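You operate a simulated robot arm through the tools that you are given. There is no shell and no other tool.

The job below is to be done with a simulated two-armed robot. You get a single attempt, and the scene is never put back.

## Task
Move the pin to the card's plate, zero the gauge and test-pull.
Fine: the stack is let down gently and the counter ends on one lift.

Only the result counts: the job must be done as asked and must still hold three seconds after the hand-in. Knocking over, shifting, dropping, spilling or breaking anything else fails it.

## Robot
Two 7-joint arms with two-finger parallel grippers on one trunk that stands fixed in place. Base frame: the origin is at the foot of the trunk, x ahead of it, y to its left, z up. Units: m, degrees, N and s.
The left shoulder is at [0.023, 0.174, 1.487], the right one opposite. With the tool pointing down near the work surface each hand reaches from about 0.1 to 0.44 m from the base axis, measured 20 degrees to its own side. Payload 3.6 kg a hand.
Tool frame (each hand has its own): the origin (TCP) lies between the finger pads and is the grasp point; the fingertips stand 0.03 m ahead of it; z points along the fingers, y is the line along which they close. The gripper opens to 0.11 m. The fingers are 0.02 m wide and 0.01 m thick; the gripper's body (0.048 by 0.112 m) begins 0.055 m behind the TCP.
Orientation is that of the tool frame in the base frame, as a unit quaternion [x, y, z, w]. With the fingers straight down and closing along the base's y, the tool's x points along the base's -x, its y along +y and its z along -z.

## Interface
- The arms move only by the tool jog_arm. It takes "left_series", "right_series" or both (then of equal length, played together; a hand with none holds still); each is a list that holds one entry, the list of rows, each a list of 6 numbers: the shift along the tool's x, y, z in units of 150 mm (1.0 is 150 mm), then the turn, a rotation vector about the tool's x, y, z in units of 180 degrees (1.0 is 180 degrees). In form: [[[x, y, z, ax, ay, az], ...]]. A call has 1 to 20 rows; each row is the pose to reach, as a shift and turn from the pose commanded when the call began, along the tool's axes at that moment. "left_gripper" and "right_gripper" are, for a hand that has rows, the gripper command, from -1 (fully open) to 1 (shut), values between in proportion, set as the call begins (left out, the last holds). A call with a number of a shift or a turn outside -1 to 1 is refused whole. Rows are played at 5 a second. More than 0.05 m and 8.6 degrees between two rows, or a gripper value outside its range, and nothing of the call is played. Where a pose cannot be reached the arm comes as near as it can. A force on the tool above 40 N (or 10 N above the force at the start of the call, whichever is more), or a blocked arm, ends the call early, and 0.2 s more pass. Each finger travels about 0.153 m/s and halts on what it meets, pressing with about 22 N; the grip force reading is that of the motor and also rises with nothing between the fingers. The clock runs only during rows and for 0.2 s after the last one: add rows that repeat a pose to give the fingers time. It gives the time, the measured TCP pose, the force on the tool (base axes), the opening and the grip force at its end, in the units of the frame above (readings bear some noise), with the torque about the TCP (base axes, N m) and any sound that the robot's microphone picked up, and new pictures: "show" is both (left out), scene, wrist or none (wrist: the cameras of the hands that moved).
- Cameras (640 x 400 px; columns grow to the right, rows downward): "scene" is now at [0.0916, -0.0014, 1.6589]; the picture's right is [-0.01, -1.00, 0.00], its down [-0.68, 0.01, -0.73] and it looks along [0.73, -0.01, -0.68] (base axes); focal length 323 px, centre (320, 200). "left" rides on the left gripper at [0.073, -0.017, -0.103] in its tool frame; the picture's right is [0.23, 0.97, 0.00], its down [-0.76, 0.18, -0.62] and it looks along [-0.61, 0.14, 0.78] (tool axes); focal length 222 px, centre (320, 200). "right" rides on the right gripper at [0.072, 0.017, -0.103] in its tool frame; the picture's right is [-0.23, 0.97, 0.00], its down [-0.76, -0.18, -0.62] and it looks along [-0.61, -0.14, 0.78] (tool axes); focal length 222 px, centre (320, 200). There is no depth. A picture from a camera that has moved, and an enlarged one, comes with that camera's place and axes in the base frame and with its lens. The place of the scene camera against the robot may be out by one fixed shift of up to 0.018 m in any direction.
- lift_body(by): slides the trunk up (or, below 0, down) by that many m; the arms and the scene camera ride with it, the base frame stays. It gives what a move gives, with no picture.
- pan_tilt(pan, tilt): turns the head with the scene camera to pan (to the left, within 86 degrees either way) and tilt (down, from -29 to 69), counted from straight ahead of the robot. It gives what a move gives, and a new picture of the scene camera.
- inspect(camera, box): a new picture of the part [left, top, right, bottom] of that camera's present view, enlarged. No time passes.
- job_done(): hands the job in; it is judged then, once.

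Places have to be worked out from the pictures, the camera data and where the tool is seen. Open the grippers and draw the arms clear of the work before you hand the job in, unless the task says otherwise.

The tools are called after ">>>" as name(argument=value, ...) on one line, values as JSON. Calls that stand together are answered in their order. jog_arm: Moves the arms, as the interface text tells. Its arguments: {"type":"object","properties":{"left_series":{"type":"array"},"left_gripper":{"type":"number"},"right_series":{"type":"array"},"right_gripper":{"type":"number"},"show":{"type":"string","enum":["both","scene","wrist","none"]}},"required":[]} The other tools are called the same way: lift_body (by) slides the trunk up or down; pan_tilt (pan, tilt) turns the head that bears the scene camera; inspect (camera, box) takes an enlarged picture of a part of a camera's view; job_done () hands the job in.

At the start:

```text
t: 0.0
left_tcp_pos: [0.3811, 0.1574, 1.4387]
left_tool_rot: [-0.001, 1.0, -0.001, -0.001]
left_ft_force: [0.0, 0.5, -0.5]
left_torque: [0.03, -0.02, -0.01]
left_gripper_width: 0.1099
left_finger_force: 0.0
right_tcp_pos: [0.3261, -0.1225, 1.4487]
right_tool_rot: [-0.001, 1.0, 0.001, -0.001]
right_ft_force: [0.3, -0.2, -0.6]
right_torque: [0.02, -0.01, 0.0]
right_gripper_width: 0.1103
right_finger_force: 0.0
trunk travel left (down, up): [-0.6, 0.163]
head pan, tilt: [-0.7, 42.8]
```

scene: 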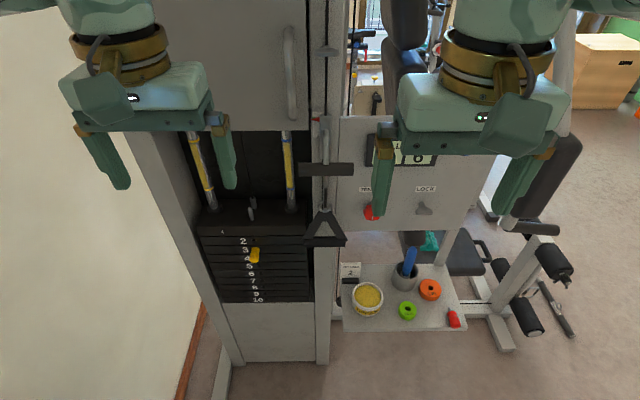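
right: 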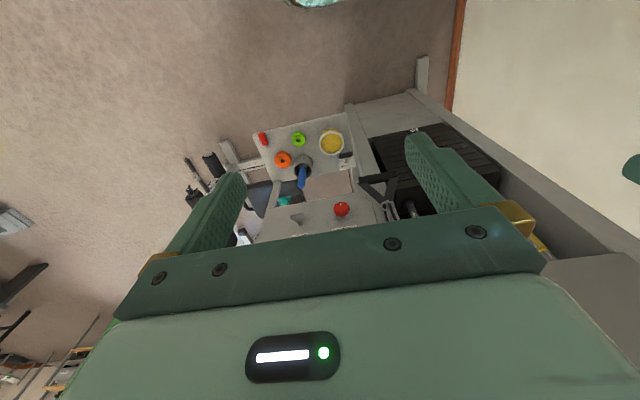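
left: 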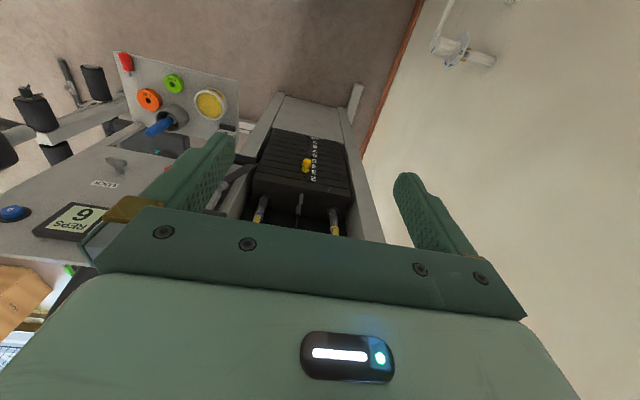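

I see a weight machine with a stack (yellow pin at about plate 3/4), a panel with a REPS counter, a knob and a lock, and a tray with a card. I'll take enlarged pictures first.

>>> inspect(camera="scene", box=[180, 180, 340, 310])

>>> inspect(camera="scene", box=[330, 240, 480, 340])

>>> inspect(camera="scene", box=[300, 100, 500, 250])

>>> inspect(camera="left", box=[220, 80, 400, 240])

```text
3.08 times, centred on (260, 245) of scene
camera zoom: at [0.0916, -0.0014, 1.6589], right [-0.01, -1.0, 0.0], down [-0.68, 0.01, -0.73], along [0.73, -0.01, -0.68], focal length 994 px, centre (505, 62)
```

zoom: 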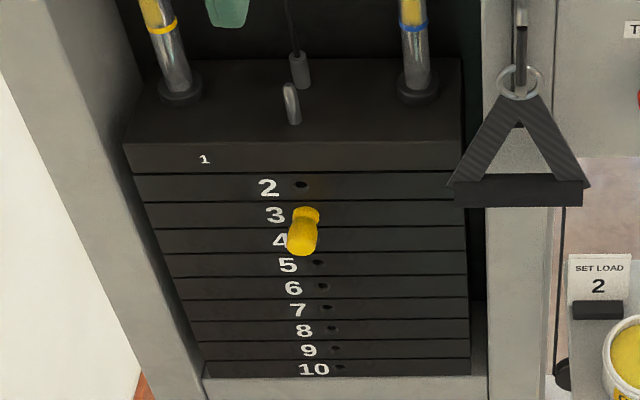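

```text
4.00 times, centred on (405, 290) of scene
camera zoom: at [0.0916, -0.0014, 1.6589], right [-0.01, -1.0, 0.0], down [-0.68, 0.01, -0.73], along [0.73, -0.01, -0.68], focal length 1293 px, centre (-20, -160)
```

zoom: 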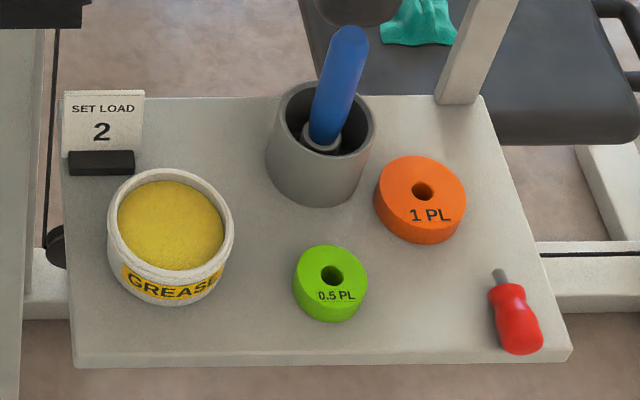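

```text
2.67 times, centred on (400, 175) of scene
camera zoom: at [0.0916, -0.0014, 1.6589], right [-0.01, -1.0, 0.0], down [-0.68, 0.01, -0.73], along [0.73, -0.01, -0.68], focal length 862 px, centre (107, 267)
```

zoom: 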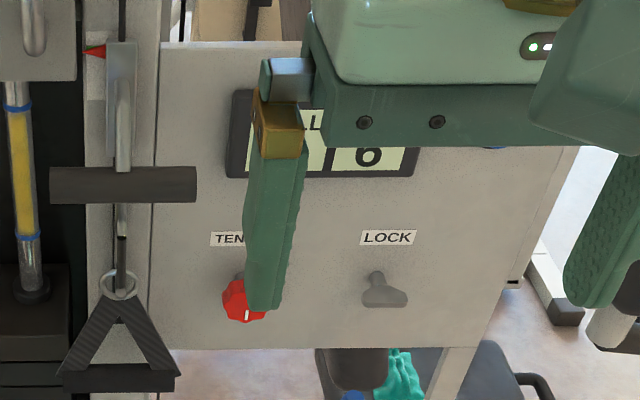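

```text
2.50 times, centred on (310, 160) of left
camera zoom: at [0.3076, 0.1414, 1.5398], right [-0.23, 0.97, 0.0], down [0.76, 0.18, 0.62], along [0.61, 0.14, -0.78], focal length 555 px, centre (345, 300)
```

zoom: 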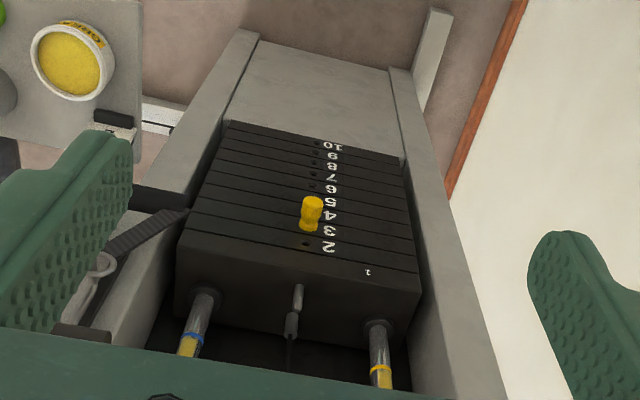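

The card says SET LOAD 2, while the pin is apparently in plate 3. The right arm hides the panel, so I'll move it to the right and back to see the gauge, counter and knobs.

>>> jog_arm(right_series=[[[0.1, -0.3, 0, 0, 0, 0], [0.2, -0.6, 0, 0, 0, 0], [0.3, -0.9, 0, 0, 0, 0], [0.4, -1.0, 0, 0, 0, 0]]], left_series=[[[0.1, 0.3, 0, 0, 0, 0], [0.2, 0.5, 0, 0, 0, 0], [0.3, 0.5, 0, 0, 0, 0], [0.4, 0.5, 0, 0, 0, 0]]], show="both")

```text
t: 1.0
left_tcp_pos: [0.3176, 0.2318, 1.4395]
left_tool_rot: [-0.001, 1.0, -0.001, 0.0]
left_ft_force: [-0.3, 0.4, -0.2]
left_torque: [0.02, -0.02, 0.05]
left_gripper_width: 0.11
left_finger_force: 0.0
right_tcp_pos: [0.2629, -0.2705, 1.4482]
right_tool_rot: [-0.001, 1.0, 0.0, 0.0]
right_ft_force: [-0.1, -0.4, 0.1]
right_torque: [0.0, -0.03, 0.03]
right_gripper_width: 0.1099
right_finger_force: 0.0
trunk travel left (down, up): [-0.6, 0.163]
head pan, tilt: [-0.7, 42.8]
camera scene: at [0.0894, -0.0013, 1.659], right [-0.01, -1.0, 0.0], down [-0.68, 0.01, -0.73], along [0.73, -0.01, -0.68], focal length 323 px, centre (320, 200)
camera right: at [0.1912, -0.2535, 1.5525], right [0.23, 0.97, 0.0], down [0.76, -0.18, 0.62], along [0.61, -0.14, -0.78], focal length 222 px, centre (320, 200)
camera left: at [0.2446, 0.2159, 1.5404], right [-0.23, 0.97, 0.0], down [0.76, 0.18, 0.62], along [0.61, 0.14, -0.78], focal length 222 px, centre (320, 200)
```

scene: 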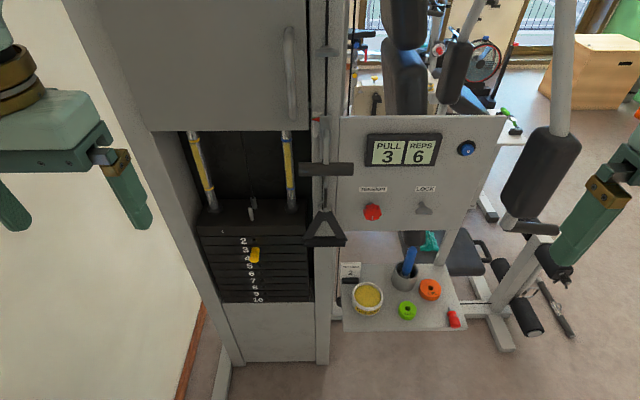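
right: 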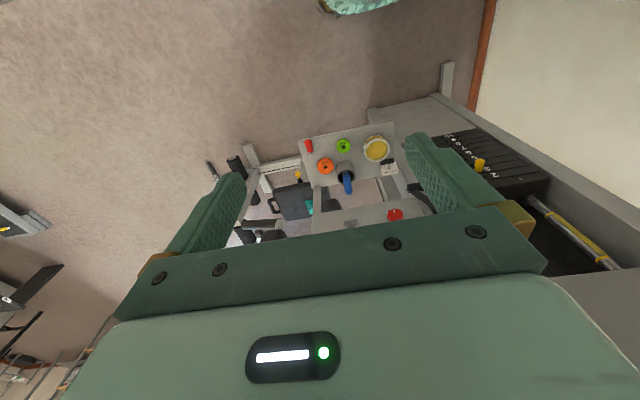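
left: 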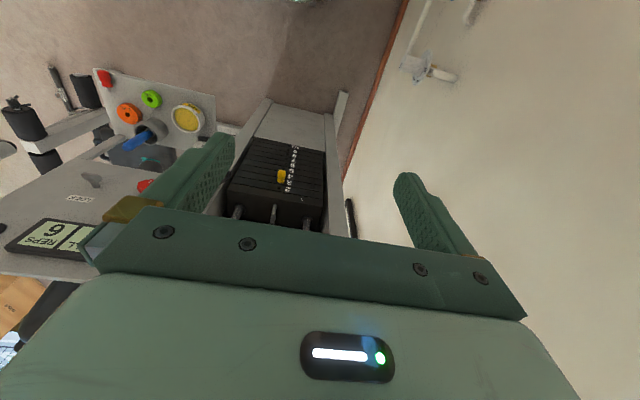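

>>> inspect(camera="scene", box=[300, 100, 500, 225])

>>> inspect(camera="scene", box=[285, 20, 385, 83])

>>> inspect(camera="scene", box=[290, 105, 360, 255])

>>> inspect(camera="scene", box=[180, 120, 320, 220])

```text
3.20 times, centred on (400, 162) of scene
camera zoom: at [0.0894, -0.0013, 1.659], right [-0.01, -1.0, 0.0], down [-0.68, 0.01, -0.73], along [0.73, -0.01, -0.68], focal length 1034 px, centre (64, 320)
```

zoom: 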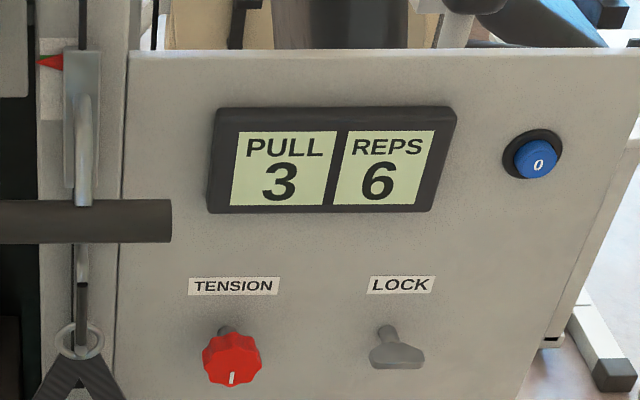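

```text
6.35 times, centred on (335, 52) of scene
camera zoom: at [0.0894, -0.0013, 1.659], right [-0.01, -1.0, 0.0], down [-0.68, 0.01, -0.73], along [0.73, -0.01, -0.68], focal length 2052 px, centre (225, 1143)
```

zoom: 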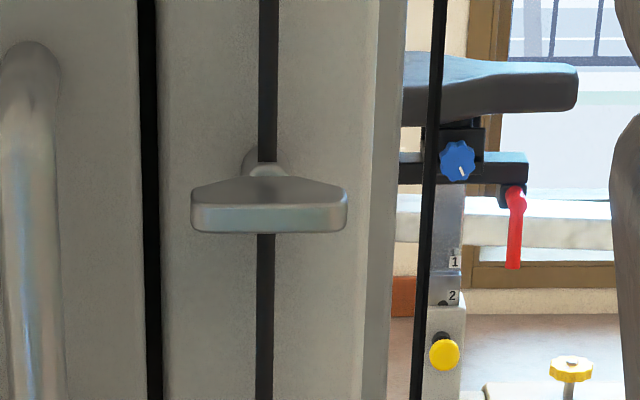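

```text
2.67 times, centred on (325, 180) of scene
camera zoom: at [0.0894, -0.0013, 1.659], right [-0.01, -1.0, 0.0], down [-0.68, 0.01, -0.73], along [0.73, -0.01, -0.68], focal length 862 px, centre (307, 253)
```

zoom: 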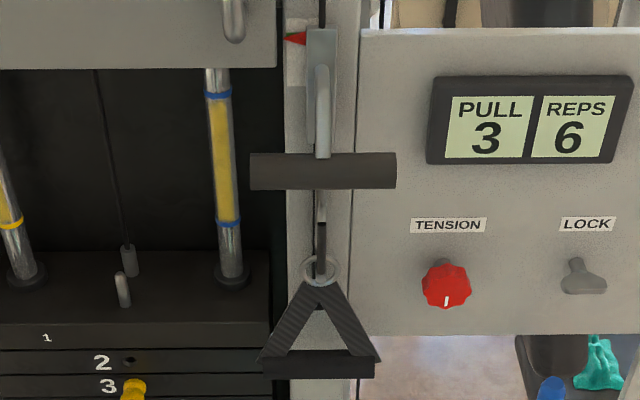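

```text
4.00 times, centred on (250, 170) of scene
camera zoom: at [0.0894, -0.0013, 1.659], right [-0.01, -1.0, 0.0], down [-0.68, 0.01, -0.73], along [0.73, -0.01, -0.68], focal length 1293 px, centre (600, 320)
```

zoom: 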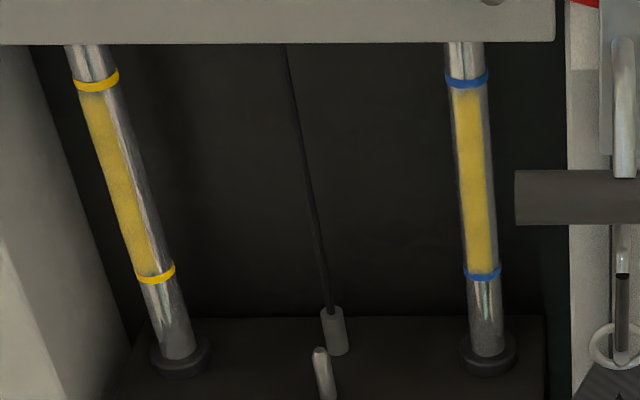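

The display reads PULL 3 / REPS 6, with a blue "0" button beside it; the red TENSION and LOCK knobs look like things to leave alone. The work lies at x≈0.65–0.7, z≈0.9–1.28, so I'll lower the trunk to get the arms at its height.

>>> lift_body(by=-0.3)

>>> pan_tilt(pan=0, tilt=25)

```text
t: 4.0
left_tcp_pos: [0.3207, 0.2321, 1.1394]
left_tool_rot: [-0.001, 1.0, -0.001, 0.001]
left_ft_force: [-0.2, 0.0, -0.5]
left_torque: [-0.04, 0.0, 0.0]
left_gripper_width: 0.1098
left_finger_force: 0.1
right_tcp_pos: [0.2666, -0.2721, 1.1484]
right_tool_rot: [-0.001, 1.0, 0.0, 0.0]
right_ft_force: [0.5, 0.2, -0.3]
right_torque: [0.04, 0.01, 0.01]
right_gripper_width: 0.11
right_finger_force: 0.2
trunk travel left (down, up): [-0.3, 0.463]
head pan, tilt: [-0.7, 42.8]
```

```text
t: 4.8
left_tcp_pos: [0.3206, 0.233, 1.1385]
left_tool_rot: [-0.002, 1.0, -0.001, -0.002]
left_ft_force: [-0.9, 0.2, 0.0]
left_torque: [0.0, -0.02, 0.01]
left_gripper_width: 0.1097
left_finger_force: 0.0
right_tcp_pos: [0.2659, -0.2714, 1.1484]
right_tool_rot: [0.0, 1.0, 0.001, -0.001]
right_ft_force: [0.9, 0.1, 0.0]
right_torque: [-0.02, 0.01, 0.03]
right_gripper_width: 0.1096
right_finger_force: 0.1
trunk travel left (down, up): [-0.3, 0.463]
head pan, tilt: [0.0, 25.0]
camera scene: at [0.1657, -0.0004, 1.3836], right [0.0, -1.0, 0.0], down [-0.42, 0.0, -0.91], along [0.91, 0.0, -0.42], focal length 323 px, centre (320, 200)
```

scene: 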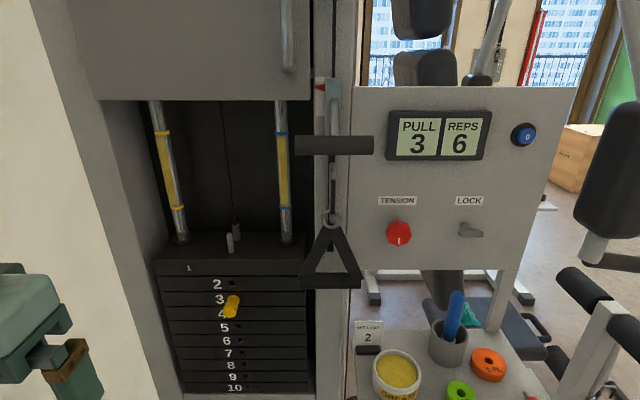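

>>> inspect(camera="scene", box=[260, 60, 400, 300])

>>> inspect(camera="scene", box=[150, 220, 330, 330])

>>> inspect(camera="scene", box=[370, 100, 550, 250])

>>> inspect(camera="scene", box=[280, 0, 380, 110])

```text
1.67 times, centred on (330, 180) of scene
camera zoom: at [0.1657, -0.0004, 1.3836], right [0.0, -1.0, 0.0], down [-0.42, 0.0, -0.91], along [0.91, 0.0, -0.42], focal length 539 px, centre (303, 233)
```

zoom: 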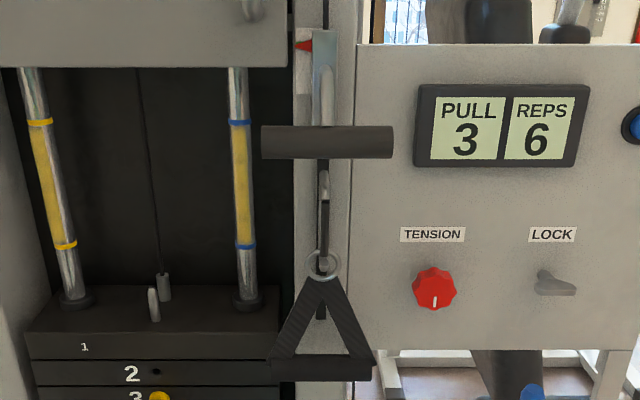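

```text
3.56 times, centred on (240, 275) of scene
camera zoom: at [0.1657, -0.0004, 1.3836], right [0.0, -1.0, 0.0], down [-0.42, 0.0, -0.91], along [0.91, 0.0, -0.42], focal length 1149 px, centre (604, -67)
```

zoom: 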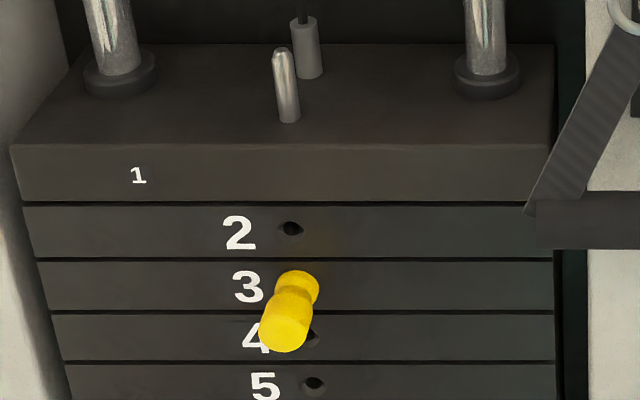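

```text
2.67 times, centred on (460, 175) of scene
camera zoom: at [0.1657, -0.0004, 1.3836], right [0.0, -1.0, 0.0], down [-0.42, 0.0, -0.91], along [0.91, 0.0, -0.42], focal length 862 px, centre (-53, 267)
```

zoom: 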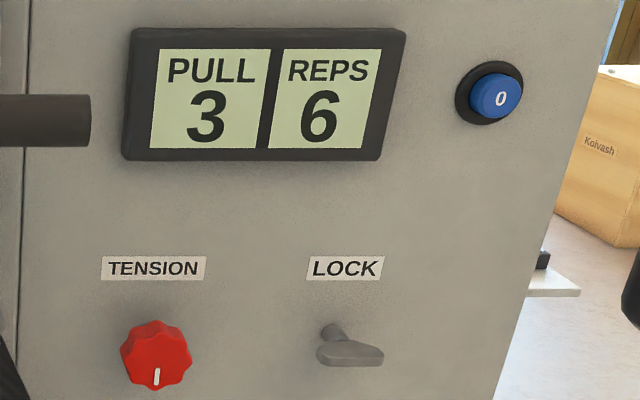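

```text
3.64 times, centred on (330, 55) of scene
camera zoom: at [0.1657, -0.0004, 1.3836], right [0.0, -1.0, 0.0], down [-0.42, 0.0, -0.91], along [0.91, 0.0, -0.42], focal length 1175 px, centre (284, 727)
```

zoom: 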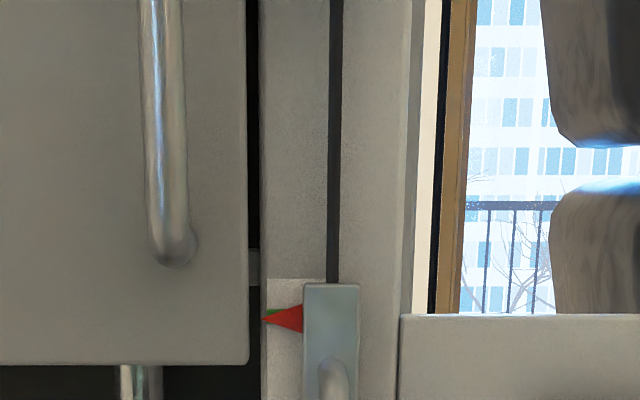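

The layout is clear: grip bar on a sliding carriage at y≈0, stack on the left, panel on the right. I'll now turn the left hand to point forward (fingers closing along y) and bring it in front of the stack, well short of it.

>>> jog_arm(left_series=[[[-0.077, -0.03, 0, 0, -0.0455, 0], [-0.155, -0.06, 0, 0, -0.0909, 0], [-0.232, -0.09, 0, 0, -0.1364, 0], [-0.309, -0.12, 0, 0, -0.1818, 0], [-0.386, -0.15, 0, 0, -0.2273, 0], [-0.464, -0.18, 0, 0, -0.2727, 0], [-0.541, -0.21, 0, 0, -0.3182, 0], [-0.618, -0.24, 0, 0, -0.3636, 0], [-0.695, -0.27, 0, 0, -0.4091, 0], [-0.773, -0.3, 0, 0, -0.4545, 0], [-0.85, -0.33, 0, 0, -0.5, 0], [-0.85, -0.33, 0, 0, -0.5, 0]]], left_gripper=-1, show="both")

```text
t: 7.4
left_tcp_pos: [0.454, 0.1075, 1.1452]
left_tool_rot: [-0.037, 0.738, 0.012, 0.674]
left_ft_force: [0.1, 0.2, 0.1]
left_torque: [0.01, -0.02, 0.0]
left_gripper_width: 0.1102
left_finger_force: 0.0
left hand out of reach, approached as far as the arm can: row 4, 5, 6, 7, 8, 9, 10, 11, 12
right_tcp_pos: [0.2667, -0.2726, 1.1476]
right_tool_rot: [0.001, 1.0, 0.001, 0.0]
right_ft_force: [0.4, -0.6, -1.2]
right_torque: [-0.01, -0.02, -0.02]
right_gripper_width: 0.1102
right_finger_force: 0.0
trunk travel left (down, up): [-0.3, 0.463]
head pan, tilt: [0.0, 25.0]
camera scene: at [0.1646, -0.0049, 1.3793], right [-0.05, -1.0, 0.0], down [-0.46, 0.02, -0.89], along [0.89, -0.04, -0.46], focal length 323 px, centre (320, 200)
camera left: at [0.3456, 0.0824, 1.0808], right [-0.09, 0.96, -0.26], down [-0.57, 0.16, 0.81], along [0.82, 0.22, 0.53], focal length 222 px, centre (320, 200)
```

scene: 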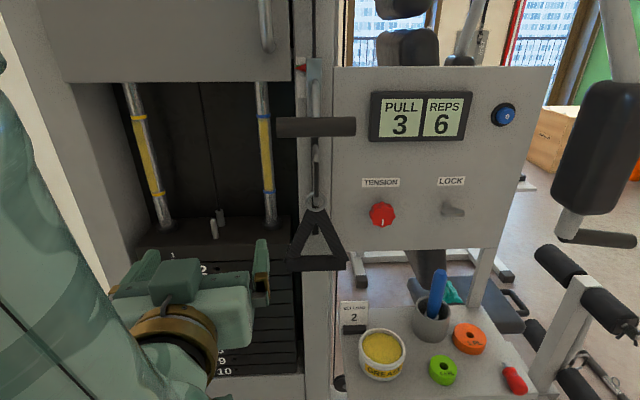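
left: 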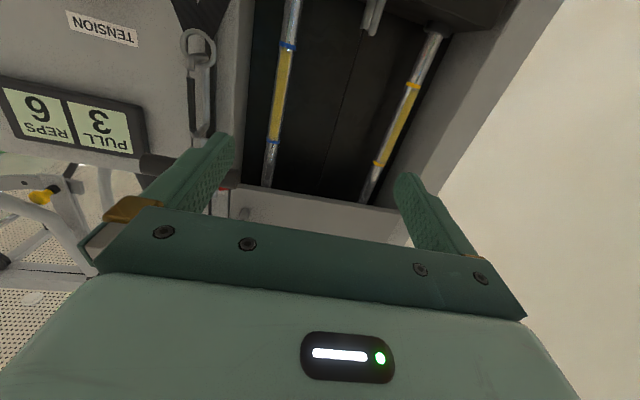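

The hand came close to pointing forward but the arm was too folded up to hit the pose. Going lower and further out should open up the arm, so I'll move it down 0.15 m and forward 0.05 m.

>>> jog_arm(left_series=[[[0.2, 0, 0.067, 0, 0, 0], [0.4, 0, 0.133, 0, 0, 0], [0.6, 0, 0.2, 0, 0, 0], [0.8, 0, 0.267, 0, 0, 0], [1.0, 0, 0.333, 0, 0, 0], [1.0, 0, 0.333, 0, 0, 0], [1.0, 0, 0.333, 0, 0, 0]]], show="both")

```text
t: 9.0
left_tcp_pos: [0.4925, 0.0587, 1.0856]
left_tool_rot: [-0.03, 0.747, 0.03, 0.663]
left_ft_force: [0.6, 0.3, -0.9]
left_torque: [0.03, -0.02, -0.01]
left_gripper_width: 0.1099
left_finger_force: 0.0
left hand out of reach, approached as far as the arm can: row 1, 2, 3, 4, 5, 6, 7
right_tcp_pos: [0.2664, -0.2733, 1.149]
right_tool_rot: [0.001, 1.0, 0.0, -0.001]
right_ft_force: [-0.1, 0.3, -0.7]
right_torque: [0.06, -0.01, 0.0]
right_gripper_width: 0.1102
right_finger_force: 0.1
trunk travel left (down, up): [-0.3, 0.463]
head pan, tilt: [0.0, 25.0]
camera scene: at [0.1659, -0.0007, 1.3836], right [0.0, -1.0, 0.0], down [-0.42, 0.0, -0.91], along [0.91, 0.0, -0.42], focal length 323 px, centre (320, 200)
camera left: at [0.382, 0.0334, 1.0238], right [-0.11, 0.97, -0.22], down [-0.54, 0.13, 0.83], along [0.83, 0.21, 0.51], focal length 222 px, centre (320, 200)
```

scene: 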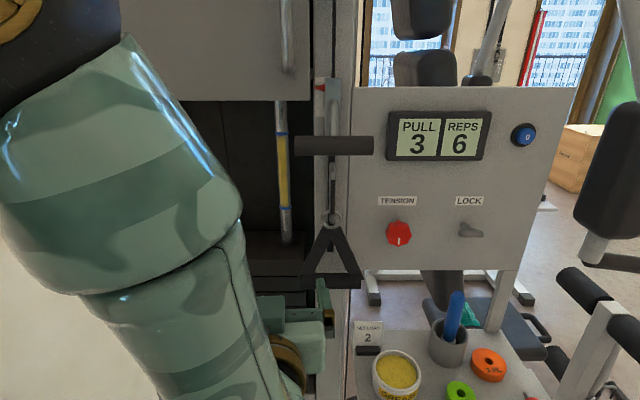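
left: 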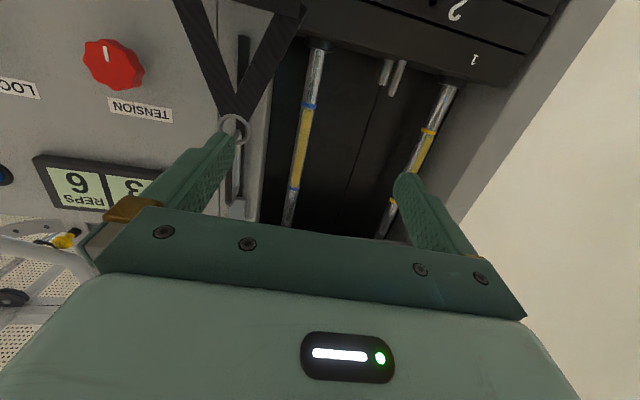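

The arm hits its limits when the hand is below the shoulder, so the forward-pointing pose needs a lower trunk. First I'll raise the left hand relative to the shoulder, back away from the machine.

>>> jog_arm(left_series=[[[-0.25, 0, -0.05, 0, 0, 0], [-0.5, 0, -0.1, 0, 0, 0], [-0.75, 0, -0.15, 0, 0, 0], [-1.0, 0, -0.2, 0, 0, 0], [-1.0, 0, -0.2, 0, 0, 0]]], show="none")

>>> jog_arm(left_series=[[[-0.25, 0, 0, 0, 0, 0], [-0.5, 0, 0, 0, 0, 0], [-0.75, 0, 0, 0, 0, 0], [-1.0, 0, 0, 0, 0, 0], [-1.0, 0, 0, 0, 0, 0], [-1.0, 0, 0, 0, 0, 0]]], show="both")

```text
t: 10.2
left_tcp_pos: [0.4797, 0.0525, 1.2422]
left_tool_rot: [-0.03, 0.747, 0.031, 0.664]
left_ft_force: [-1.1, 0.1, -0.8]
left_torque: [0.0, -0.01, 0.06]
left_gripper_width: 0.1099
left_finger_force: 0.1
right_tcp_pos: [0.2665, -0.2735, 1.1482]
right_tool_rot: [0.0, 1.0, 0.001, 0.0]
right_ft_force: [0.0, 0.2, 0.4]
right_torque: [0.0, -0.01, 0.0]
right_gripper_width: 0.11
right_finger_force: 0.0
trunk travel left (down, up): [-0.3, 0.463]
head pan, tilt: [0.0, 25.0]
```

```text
t: 11.6
left_tcp_pos: [0.498, 0.0571, 1.3897]
left_tool_rot: [-0.03, 0.747, 0.03, 0.664]
left_ft_force: [0.4, 0.3, 1.0]
left_torque: [0.04, -0.01, 0.01]
left_gripper_width: 0.1098
left_finger_force: 0.0
right_tcp_pos: [0.2652, -0.2717, 1.1483]
right_tool_rot: [0.001, 1.0, 0.001, -0.001]
right_ft_force: [-0.5, -0.1, -0.1]
right_torque: [0.0, 0.04, -0.01]
right_gripper_width: 0.11
right_finger_force: 0.1
trunk travel left (down, up): [-0.3, 0.463]
head pan, tilt: [0.0, 25.0]
camera scene: at [0.1656, -0.0005, 1.3837], right [0.0, -1.0, 0.0], down [-0.42, 0.0, -0.91], along [0.91, 0.0, -0.42], focal length 323 px, centre (320, 200)
camera left: at [0.3874, 0.032, 1.3277], right [-0.11, 0.97, -0.22], down [-0.54, 0.13, 0.83], along [0.83, 0.21, 0.51], focal length 222 px, centre (320, 200)
```

scene: 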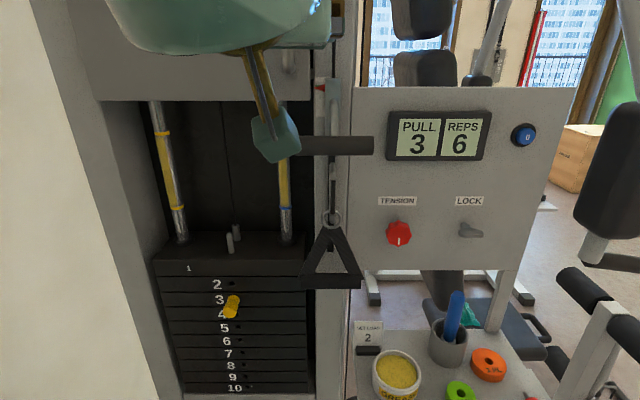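
left: 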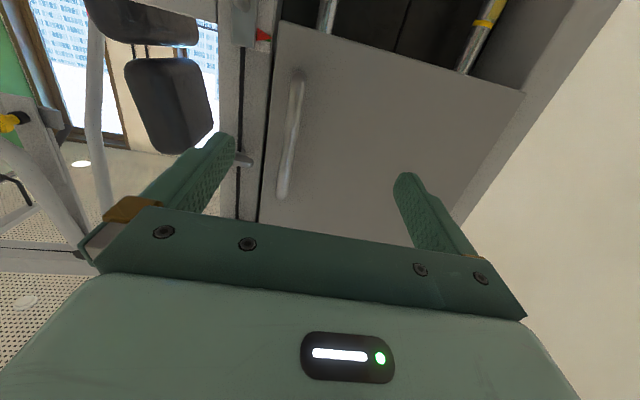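

Raised, the arm tracks freely again and the trunk can be lowered later. I'll square the hand up to point straight ahead and shift it to y≈0.18.

>>> jog_arm(left_series=[[[-0.0, 0.2, 0.0, 0.007, -0.009, 0], [0.0, 0.4, 0.0, 0.014, -0.019, 0], [0.0, 0.6, 0.03, 0.02, -0.028, 0], [0.0, 0.83, 0.07, 0.027, -0.0374, 0], [0.0, 0.83, 0.07, 0.027, -0.0374, 0], [0.0, 0.83, 0.07, 0.027, -0.0374, 0]]], show="none")

>>> lift_body(by=-0.25)

>>> pan_tilt(pan=0, tilt=15)

```text
t: 13.0
left_tcp_pos: [0.4972, 0.1833, 1.3895]
left_tool_rot: [0.0, 0.707, 0.0, 0.707]
left_ft_force: [0.8, 0.2, 0.3]
left_torque: [-0.02, 0.01, -0.03]
left_gripper_width: 0.1099
left_finger_force: 0.1
right_tcp_pos: [0.2647, -0.2716, 1.1499]
right_tool_rot: [0.0, 1.0, -0.001, -0.001]
right_ft_force: [0.1, 0.8, 0.9]
right_torque: [-0.02, -0.02, 0.01]
right_gripper_width: 0.1102
right_finger_force: 0.1
trunk travel left (down, up): [-0.3, 0.463]
head pan, tilt: [0.0, 25.0]
```

```text
t: 15.6
left_tcp_pos: [0.4972, 0.1812, 1.1416]
left_tool_rot: [0.0, 0.706, 0.0, 0.708]
left_ft_force: [0.1, 0.0, 0.0]
left_torque: [0.03, -0.01, 0.0]
left_gripper_width: 0.1102
left_finger_force: 0.1
right_tcp_pos: [0.3458, -0.2727, 0.8408]
right_tool_rot: [0.0, 0.989, 0.0, -0.145]
right_ft_force: [-0.5, -0.2, -0.2]
right_torque: [0.01, 0.0, 0.0]
right_gripper_width: 0.1099
right_finger_force: 0.1
trunk travel left (down, up): [-0.05, 0.713]
head pan, tilt: [0.0, 25.0]
```

```text
t: 16.3
left_tcp_pos: [0.497, 0.1816, 1.1407]
left_tool_rot: [0.0, 0.707, 0.0, 0.708]
left_ft_force: [0.5, 0.3, -0.3]
left_torque: [-0.01, -0.01, -0.02]
left_gripper_width: 0.1097
left_finger_force: 0.1
right_tcp_pos: [0.3465, -0.2722, 0.8414]
right_tool_rot: [-0.001, 0.989, 0.0, -0.147]
right_ft_force: [0.0, 0.5, 1.2]
right_torque: [-0.01, -0.01, 0.01]
right_gripper_width: 0.1101
right_finger_force: 0.0
trunk travel left (down, up): [-0.05, 0.713]
head pan, tilt: [0.0, 15.0]
camera scene: at [0.3056, -0.0004, 1.1365], right [0.0, -1.0, 0.0], down [-0.26, 0.0, -0.97], along [0.97, 0.0, -0.26], focal length 323 px, centre (320, 200)
```

scene: 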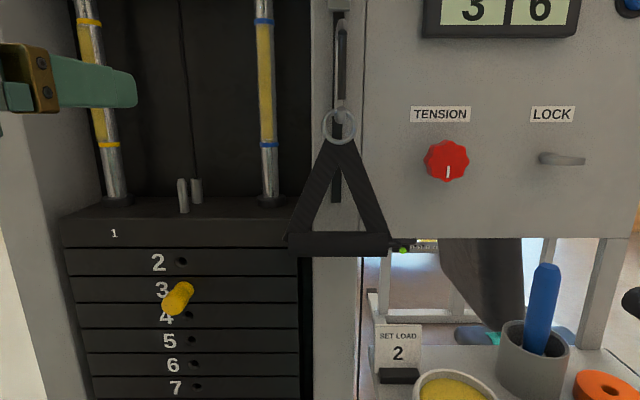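

The trunk leaned forward, which helps reach, and the left hand is now squared up at (0.497, 0.182, 1.141). I'll lower it toward pin height (~0.9) while still 0.2 m short of the stack.

>>> jog_arm(left_series=[[[0.25, 0, 0, 0, 0, 0], [0.5, 0, 0, 0, 0, 0], [0.75, 0, 0, 0, 0, 0], [1.0, 0, 0, 0, 0, 0], [1.0, 0, 0, 0, 0, 0]]], show="none")

>>> jog_arm(left_series=[[[0.2, 0, 0, 0, 0, 0], [0.4, 0, 0, 0, 0, 0], [0.57, 0, 0, 0, 0, 0], [0.57, 0, 0, 0, 0, 0]]], show="both")

```text
t: 17.5
left_tcp_pos: [0.5123, 0.1758, 1.1128]
left_tool_rot: [-0.001, 0.707, 0.0, 0.707]
left_ft_force: [-0.4, -0.6, -0.2]
left_torque: [-0.02, 0.02, 0.03]
left_gripper_width: 0.1099
left_finger_force: 0.1
left hand out of reach, approached as far as the arm can: row 1, 2, 3, 4, 5
right_tcp_pos: [0.3454, -0.2726, 0.8402]
right_tool_rot: [0.0, 0.989, 0.0, -0.147]
right_ft_force: [0.4, -0.6, 0.2]
right_torque: [-0.02, 0.01, 0.01]
right_gripper_width: 0.1096
right_finger_force: 0.0
trunk travel left (down, up): [-0.05, 0.713]
head pan, tilt: [0.0, 15.0]
```

```text
t: 18.5
left_tcp_pos: [0.5122, 0.1776, 1.1138]
left_tool_rot: [0.0, 0.707, 0.0, 0.707]
left_ft_force: [-0.3, -0.2, -0.3]
left_torque: [-0.01, 0.03, 0.01]
left_gripper_width: 0.1101
left_finger_force: 0.1
left hand out of reach, approached as far as the arm can: row 1, 2, 3, 4
right_tcp_pos: [0.3454, -0.2721, 0.8407]
right_tool_rot: [0.0, 0.989, 0.001, -0.148]
right_ft_force: [0.8, -0.5, 0.5]
right_torque: [-0.01, -0.02, -0.01]
right_gripper_width: 0.1102
right_finger_force: 0.1
trunk travel left (down, up): [-0.05, 0.713]
head pan, tilt: [0.0, 15.0]
camera scene: at [0.3056, -0.0005, 1.1365], right [0.0, -1.0, 0.0], down [-0.26, 0.0, -0.97], along [0.97, 0.0, -0.26], focal length 323 px, centre (320, 200)
camera left: at [0.4079, 0.1604, 1.0377], right [0.0, 0.97, -0.23], down [-0.62, 0.18, 0.76], along [0.78, 0.14, 0.61], focal length 222 px, centre (320, 200)
```

scene: 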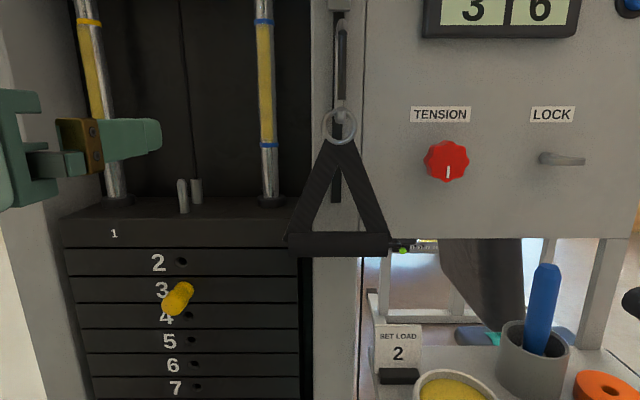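
left: 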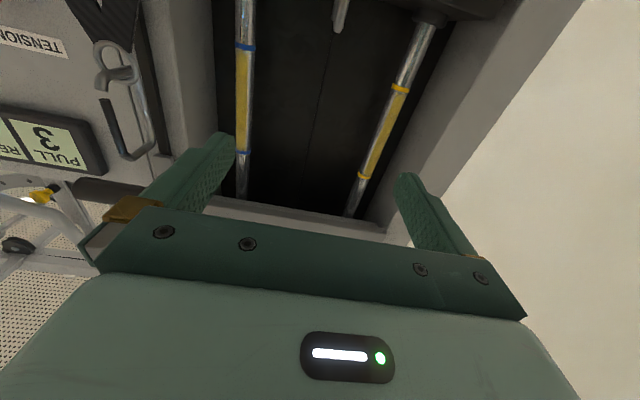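

The reach limit is a wrist one that should ease when the arm is stretched further forward. The space in front of the frame (x<0.68) is free at this height, so I'll go forward to x≈0.58 and then try descending.

>>> jog_arm(left_series=[[[0, 0, 0.15, 0, 0, 0], [0, 0, 0.3, 0, 0, 0], [0, 0.03, 0.45, 0, 0, 0], [0.2, 0.03, 0.45, 0, 0, 0], [0.4, 0.03, 0.45, 0, 0, 0], [0.6, 0.03, 0.45, 0, 0, 0], [0.8, 0.03, 0.45, 0, 0, 0], [0.8, 0.03, 0.45, 0, 0, 0]]], show="both")

```text
t: 20.3
left_tcp_pos: [0.5753, 0.1851, 1.1176]
left_tool_rot: [0.0, 0.71, 0.0, 0.704]
left_ft_force: [0.6, 0.0, 0.4]
left_torque: [0.0, -0.03, -0.01]
left_gripper_width: 0.1101
left_finger_force: 0.1
left hand out of reach, approached as far as the arm can: row 2, 3, 4, 5, 6, 7, 8
right_tcp_pos: [0.3466, -0.2728, 0.8414]
right_tool_rot: [0.001, 0.989, 0.0, -0.147]
right_ft_force: [1.1, 0.0, -0.3]
right_torque: [-0.03, 0.01, 0.02]
right_gripper_width: 0.1098
right_finger_force: 0.0
trunk travel left (down, up): [-0.05, 0.713]
head pan, tilt: [0.0, 15.0]
camera scene: at [0.3056, -0.0004, 1.1365], right [0.0, -1.0, 0.0], down [-0.26, 0.0, -0.97], along [0.97, 0.0, -0.26], focal length 323 px, centre (320, 200)
camera left: at [0.4701, 0.1695, 1.0431], right [0.0, 0.97, -0.23], down [-0.62, 0.18, 0.77], along [0.79, 0.14, 0.6], focal length 222 px, centre (320, 200)
```

scene: 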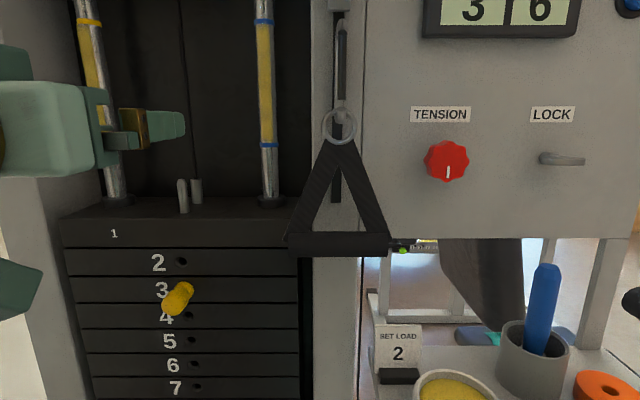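
left: 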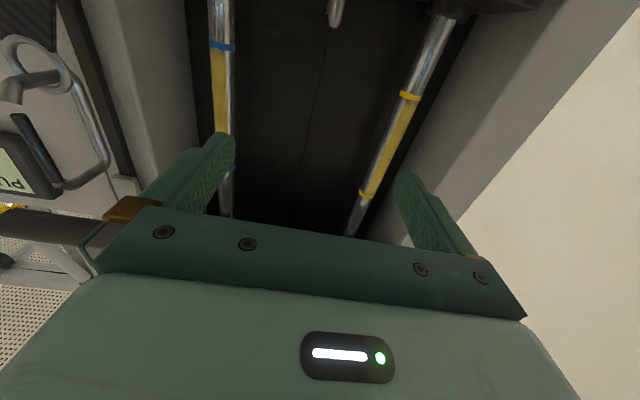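

The fully forward-pointing pose at this trunk height is bad for the wrist. A better choice is a higher trunk with the hand pitched ~35° down, which also gives its camera a straight view of the stack; so I'll back off and raise the trunk again.

>>> jog_arm(left_series=[[[0, 0, -0.2, 0, 0, 0], [0, 0, -0.4, 0, 0, 0], [0, 0, -0.5, 0, 0, 0], [0, 0, -0.5, 0, 0, 0]]], show="none")

>>> lift_body(by=0.25)

>>> pan_tilt(pan=0, tilt=30)

```text
t: 21.3
left_tcp_pos: [0.5032, 0.1838, 1.1201]
left_tool_rot: [0.001, 0.708, 0.0, 0.707]
left_ft_force: [0.4, -0.4, 0.0]
left_torque: [0.02, 0.0, 0.01]
left_gripper_width: 0.1101
left_finger_force: 0.0
left hand out of reach, approached as far as the arm can: row 3, 4
right_tcp_pos: [0.3462, -0.2718, 0.8412]
right_tool_rot: [0.001, 0.989, 0.001, -0.147]
right_ft_force: [0.0, -0.9, -0.8]
right_torque: [0.0, -0.03, 0.05]
right_gripper_width: 0.1102
right_finger_force: 0.2
trunk travel left (down, up): [-0.05, 0.713]
head pan, tilt: [0.0, 15.0]
```

```text
t: 23.9
left_tcp_pos: [0.5047, 0.1828, 1.369]
left_tool_rot: [0.001, 0.707, 0.0, 0.707]
left_ft_force: [0.6, 0.3, 0.2]
left_torque: [0.01, -0.01, -0.01]
left_gripper_width: 0.1099
left_finger_force: 0.1
right_tcp_pos: [0.3472, -0.2718, 1.091]
right_tool_rot: [0.0, 0.989, 0.0, -0.146]
right_ft_force: [0.4, -0.6, 0.5]
right_torque: [0.02, 0.01, -0.03]
right_gripper_width: 0.1103
right_finger_force: 0.1
trunk travel left (down, up): [-0.3, 0.463]
head pan, tilt: [0.0, 15.0]
```

```text
t: 24.7
left_tcp_pos: [0.5042, 0.1822, 1.3705]
left_tool_rot: [0.0, 0.707, 0.001, 0.708]
left_ft_force: [0.4, -0.5, 0.2]
left_torque: [0.03, -0.01, 0.0]
left_gripper_width: 0.1104
left_finger_force: 0.0
right_tcp_pos: [0.346, -0.2729, 1.0913]
right_tool_rot: [0.001, 0.989, 0.0, -0.146]
right_ft_force: [-1.5, -0.2, 1.2]
right_torque: [0.03, -0.03, -0.03]
right_gripper_width: 0.1098
right_finger_force: 0.1
trunk travel left (down, up): [-0.3, 0.463]
head pan, tilt: [0.0, 30.0]
camera scene: at [0.1641, -0.0005, 1.3758], right [0.0, -1.0, 0.0], down [-0.5, 0.0, -0.87], along [0.87, 0.0, -0.5], focal length 323 px, centre (320, 200)
```

scene: 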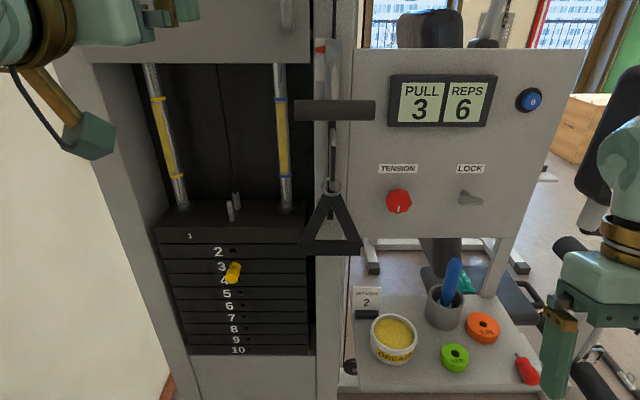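

The trunk is back at −0.3. Now I'll pitch the left hand 35° down while moving it down 0.15 m and forward 0.04 m, still clear of everything.

>>> jog_arm(left_series=[[[0.2, 0, 0.06, 0, 0.039, 0], [0.4, 0, 0.12, 0, 0.078, 0], [0.6, 0, 0.18, 0, 0.117, 0], [0.8, 0, 0.24, 0, 0.156, 0], [1.0, 0, 0.3, 0, 0.194, 0], [1.0, 0, 0.3, 0, 0.194, 0]]], show="wrist")

```text
t: 26.1
left_tcp_pos: [0.5479, 0.1815, 1.2218]
left_tool_rot: [-0.001, 0.887, 0.001, 0.463]
left_ft_force: [0.2, 0.6, 0.3]
left_torque: [0.04, 0.0, -0.02]
left_gripper_width: 0.11
left_finger_force: 0.0
right_tcp_pos: [0.3457, -0.2722, 1.091]
right_tool_rot: [0.0, 0.989, 0.001, -0.147]
right_ft_force: [-0.8, 0.6, -0.3]
right_torque: [-0.03, 0.01, -0.01]
right_gripper_width: 0.11
right_finger_force: 0.0
trunk travel left (down, up): [-0.3, 0.463]
head pan, tilt: [0.0, 30.0]
camera left: at [0.4207, 0.1659, 1.2181], right [-0.13, 0.97, -0.19], down [-0.07, 0.18, 0.98], along [0.99, 0.14, 0.05], focal length 222 px, centre (320, 200)
```

left: 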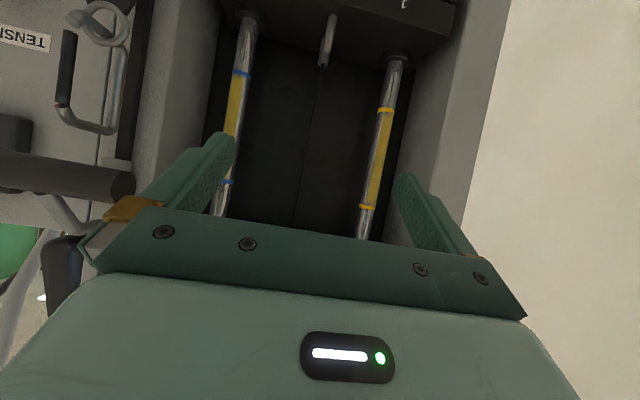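

Reached cleanly. Continuing straight down 0.17 m to bring the plates into the wrist camera's view.

>>> jog_arm(left_series=[[[0.232, 0, 0.162, 0, 0, 0], [0.465, 0, 0.324, 0, 0, 0], [0.697, 0, 0.486, 0, 0, 0], [0.929, 0, 0.648, 0, 0, 0], [0.929, 0, 0.648, 0, 0, 0]]], show="both")

```text
t: 27.3
left_tcp_pos: [0.5468, 0.1838, 1.0508]
left_tool_rot: [-0.001, 0.887, 0.0, 0.462]
left_ft_force: [0.7, 0.5, -0.2]
left_torque: [-0.02, 0.01, -0.03]
left_gripper_width: 0.11
left_finger_force: 0.1
right_tcp_pos: [0.3463, -0.2717, 1.0918]
right_tool_rot: [0.0, 0.989, 0.0, -0.147]
right_ft_force: [0.1, 0.1, 0.2]
right_torque: [-0.04, 0.0, 0.04]
right_gripper_width: 0.11
right_finger_force: 0.0
trunk travel left (down, up): [-0.3, 0.463]
head pan, tilt: [0.0, 30.0]
camera scene: at [0.1644, 0.0014, 1.3757], right [0.0, -1.0, 0.0], down [-0.5, 0.0, -0.87], along [0.87, 0.0, -0.5], focal length 323 px, centre (320, 200)
camera left: at [0.4195, 0.1675, 1.0483], right [-0.13, 0.97, -0.19], down [-0.08, 0.18, 0.98], along [0.99, 0.14, 0.05], focal length 222 px, centre (320, 200)
```

scene: 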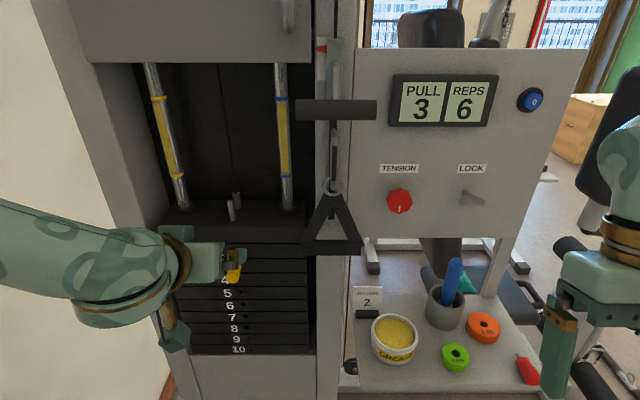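
left: 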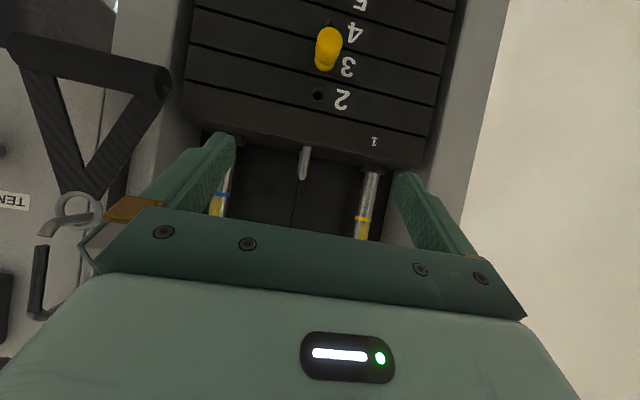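

The wrist camera sees the pin in plate 3 and the empty hole in plate 2 well. I'll enlarge that to measure them.

>>> inspect(camera="left", box=[250, 0, 410, 120])

>>> inspect(camera="left", box=[0, 20, 230, 200])

```text
3.33 times, centred on (330, 60) of left
camera zoom: at [0.4195, 0.1675, 1.0483], right [-0.13, 0.97, -0.19], down [-0.08, 0.18, 0.98], along [0.99, 0.14, 0.05], focal length 740 px, centre (287, 667)
```

zoom: 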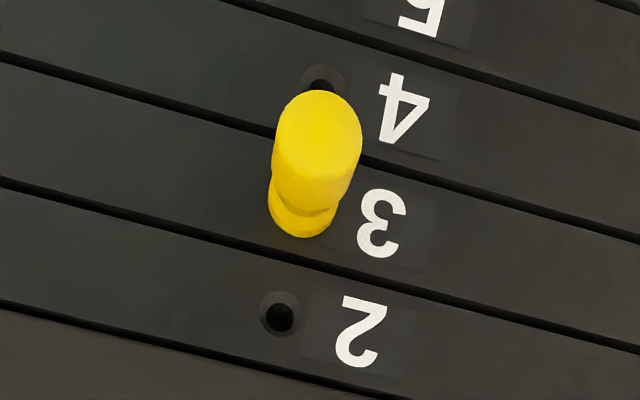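

```text
2.22 times, centred on (115, 110) of left
camera zoom: at [0.4195, 0.1675, 1.0483], right [-0.13, 0.97, -0.19], down [-0.08, 0.18, 0.98], along [0.99, 0.14, 0.05], focal length 494 px, centre (776, 400)
```

zoom: 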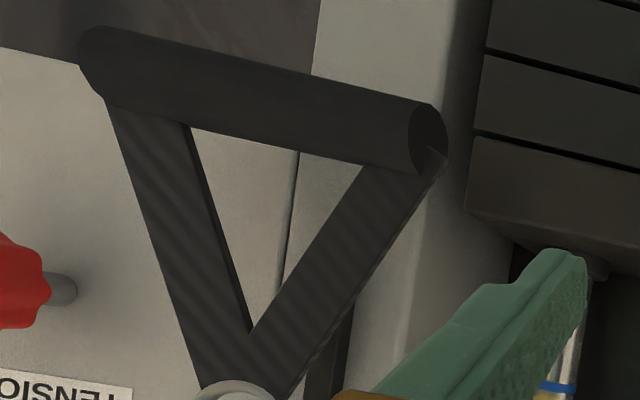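

From this view hole 2 is at ≈(0.702, 0.181, 0.936), hole 4 ≈0.850, so the pitch is ≈0.042–0.043 and the pin knob spans x≈0.66–0.70 at z≈0.893. I'll move to a standoff 8 cm back along the tool axis with the fingers part-closed and re-measure.

>>> jog_arm(left_series=[[[0.09, -0.005, 0.17, 0, 0, 0], [0.18, -0.01, 0.34, 0, 0, 0], [0.28, -0.02, 0.52, 0, 0, 0], [0.367, -0.02, 0.687, 0, 0, 0], [0.367, -0.02, 0.687, 0, 0, 0]]], left_gripper=-0.1, show="wrist")

>>> inspect(camera="left", box=[240, 60, 400, 180])

```text
t: 28.5
left_tcp_pos: [0.6016, 0.1676, 0.9908]
left_tool_rot: [0.0, 0.892, 0.005, 0.452]
left_ft_force: [0.4, -0.2, -0.3]
left_torque: [0.02, 0.02, 0.05]
left_gripper_width: 0.0606
left_finger_force: 0.0
left hand out of reach, approached as far as the arm can: row 1, 2, 3, 4, 5
right_tcp_pos: [0.3455, -0.2737, 1.0902]
right_tool_rot: [0.001, 0.989, 0.001, -0.148]
right_ft_force: [-0.3, 0.4, 0.2]
right_torque: [0.05, 0.01, 0.0]
right_gripper_width: 0.1099
right_finger_force: 0.1
trunk travel left (down, up): [-0.3, 0.463]
head pan, tilt: [0.0, 30.0]
camera left: at [0.4749, 0.1513, 0.9917], right [-0.14, 0.97, -0.17], down [-0.05, 0.17, 0.98], along [0.99, 0.15, 0.03], focal length 222 px, centre (320, 200)
```

left: 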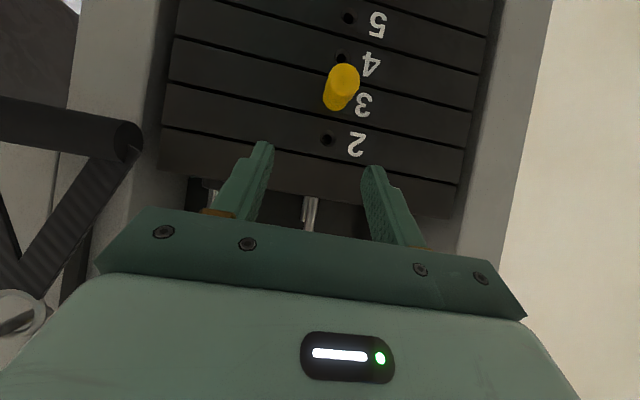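

```text
3.33 times, centred on (320, 120) of left
camera zoom: at [0.4749, 0.1513, 0.9917], right [-0.14, 0.97, -0.17], down [-0.05, 0.17, 0.98], along [0.99, 0.15, 0.03], focal length 740 px, centre (320, 467)
```

zoom: 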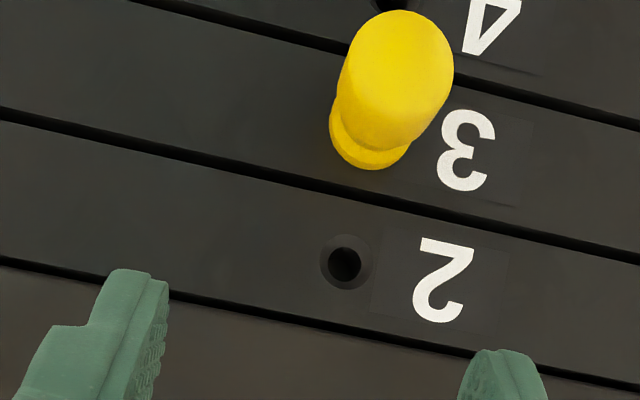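

The arm ran out of reach going lower—its elbow seems swung far out to the left. I'll look at the left arm's configuration with the head camera.

>>> pan_tilt(pan=45, tilt=35)

```text
t: 29.6
left_tcp_pos: [0.6014, 0.1685, 0.9899]
left_tool_rot: [-0.001, 0.891, 0.005, 0.453]
left_ft_force: [-1.0, 0.1, 0.5]
left_torque: [-0.04, 0.0, 0.06]
left_gripper_width: 0.0605
left_finger_force: 0.1
right_tcp_pos: [0.3462, -0.273, 1.0898]
right_tool_rot: [0.0, 0.989, 0.0, -0.147]
right_ft_force: [0.1, 0.1, 0.6]
right_torque: [-0.01, -0.03, 0.03]
right_gripper_width: 0.1099
right_finger_force: 0.0
trunk travel left (down, up): [-0.3, 0.463]
head pan, tilt: [45.0, 35.0]
camera scene: at [0.1361, 0.0617, 1.3679], right [0.71, -0.71, 0.0], down [-0.41, -0.41, -0.82], along [0.58, 0.58, -0.57], focal length 323 px, centre (320, 200)
```

scene: 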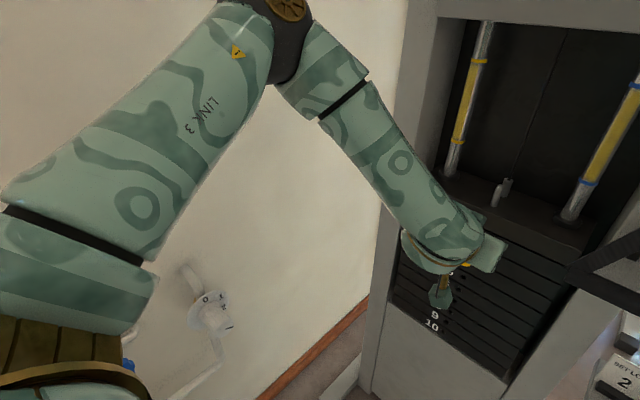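

The elbow is up (at about (0.29, 0.25, 1.34)) with the forearm descending to the hand, so a steeper hand pitch should suit this arm posture better. I'll pitch the hand a further 20° down while keeping the TCP position, then test descending.

>>> jog_arm(left_series=[[[0.0, 0.02, -0.05, 0, 0.037, 0], [0.0, 0.04, -0.1, 0, 0.074, 0], [0.0, 0.06, -0.15, 0, 0.111, 0], [0.05, 0.08, -0.15, 0, 0.111, 0], [0.1, 0.08, -0.15, 0, 0.111, 0], [0.2, 0.08, -0.1, 0, 0.111, 0], [0.2, 0.08, -0.1, 0, 0.111, 0]]], show="none")

```text
t: 31.2
left_tcp_pos: [0.5722, 0.1793, 0.9752]
left_tool_rot: [-0.001, 0.953, 0.0, 0.302]
left_ft_force: [0.4, 0.3, -0.3]
left_torque: [0.01, -0.01, -0.01]
left_gripper_width: 0.0603
left_finger_force: 0.0
right_tcp_pos: [0.3461, -0.2719, 1.0908]
right_tool_rot: [0.0, 0.989, 0.001, -0.146]
right_ft_force: [0.2, -0.4, -0.7]
right_torque: [-0.01, 0.02, -0.02]
right_gripper_width: 0.1101
right_finger_force: 0.1
trunk travel left (down, up): [-0.3, 0.463]
head pan, tilt: [45.0, 35.0]
```

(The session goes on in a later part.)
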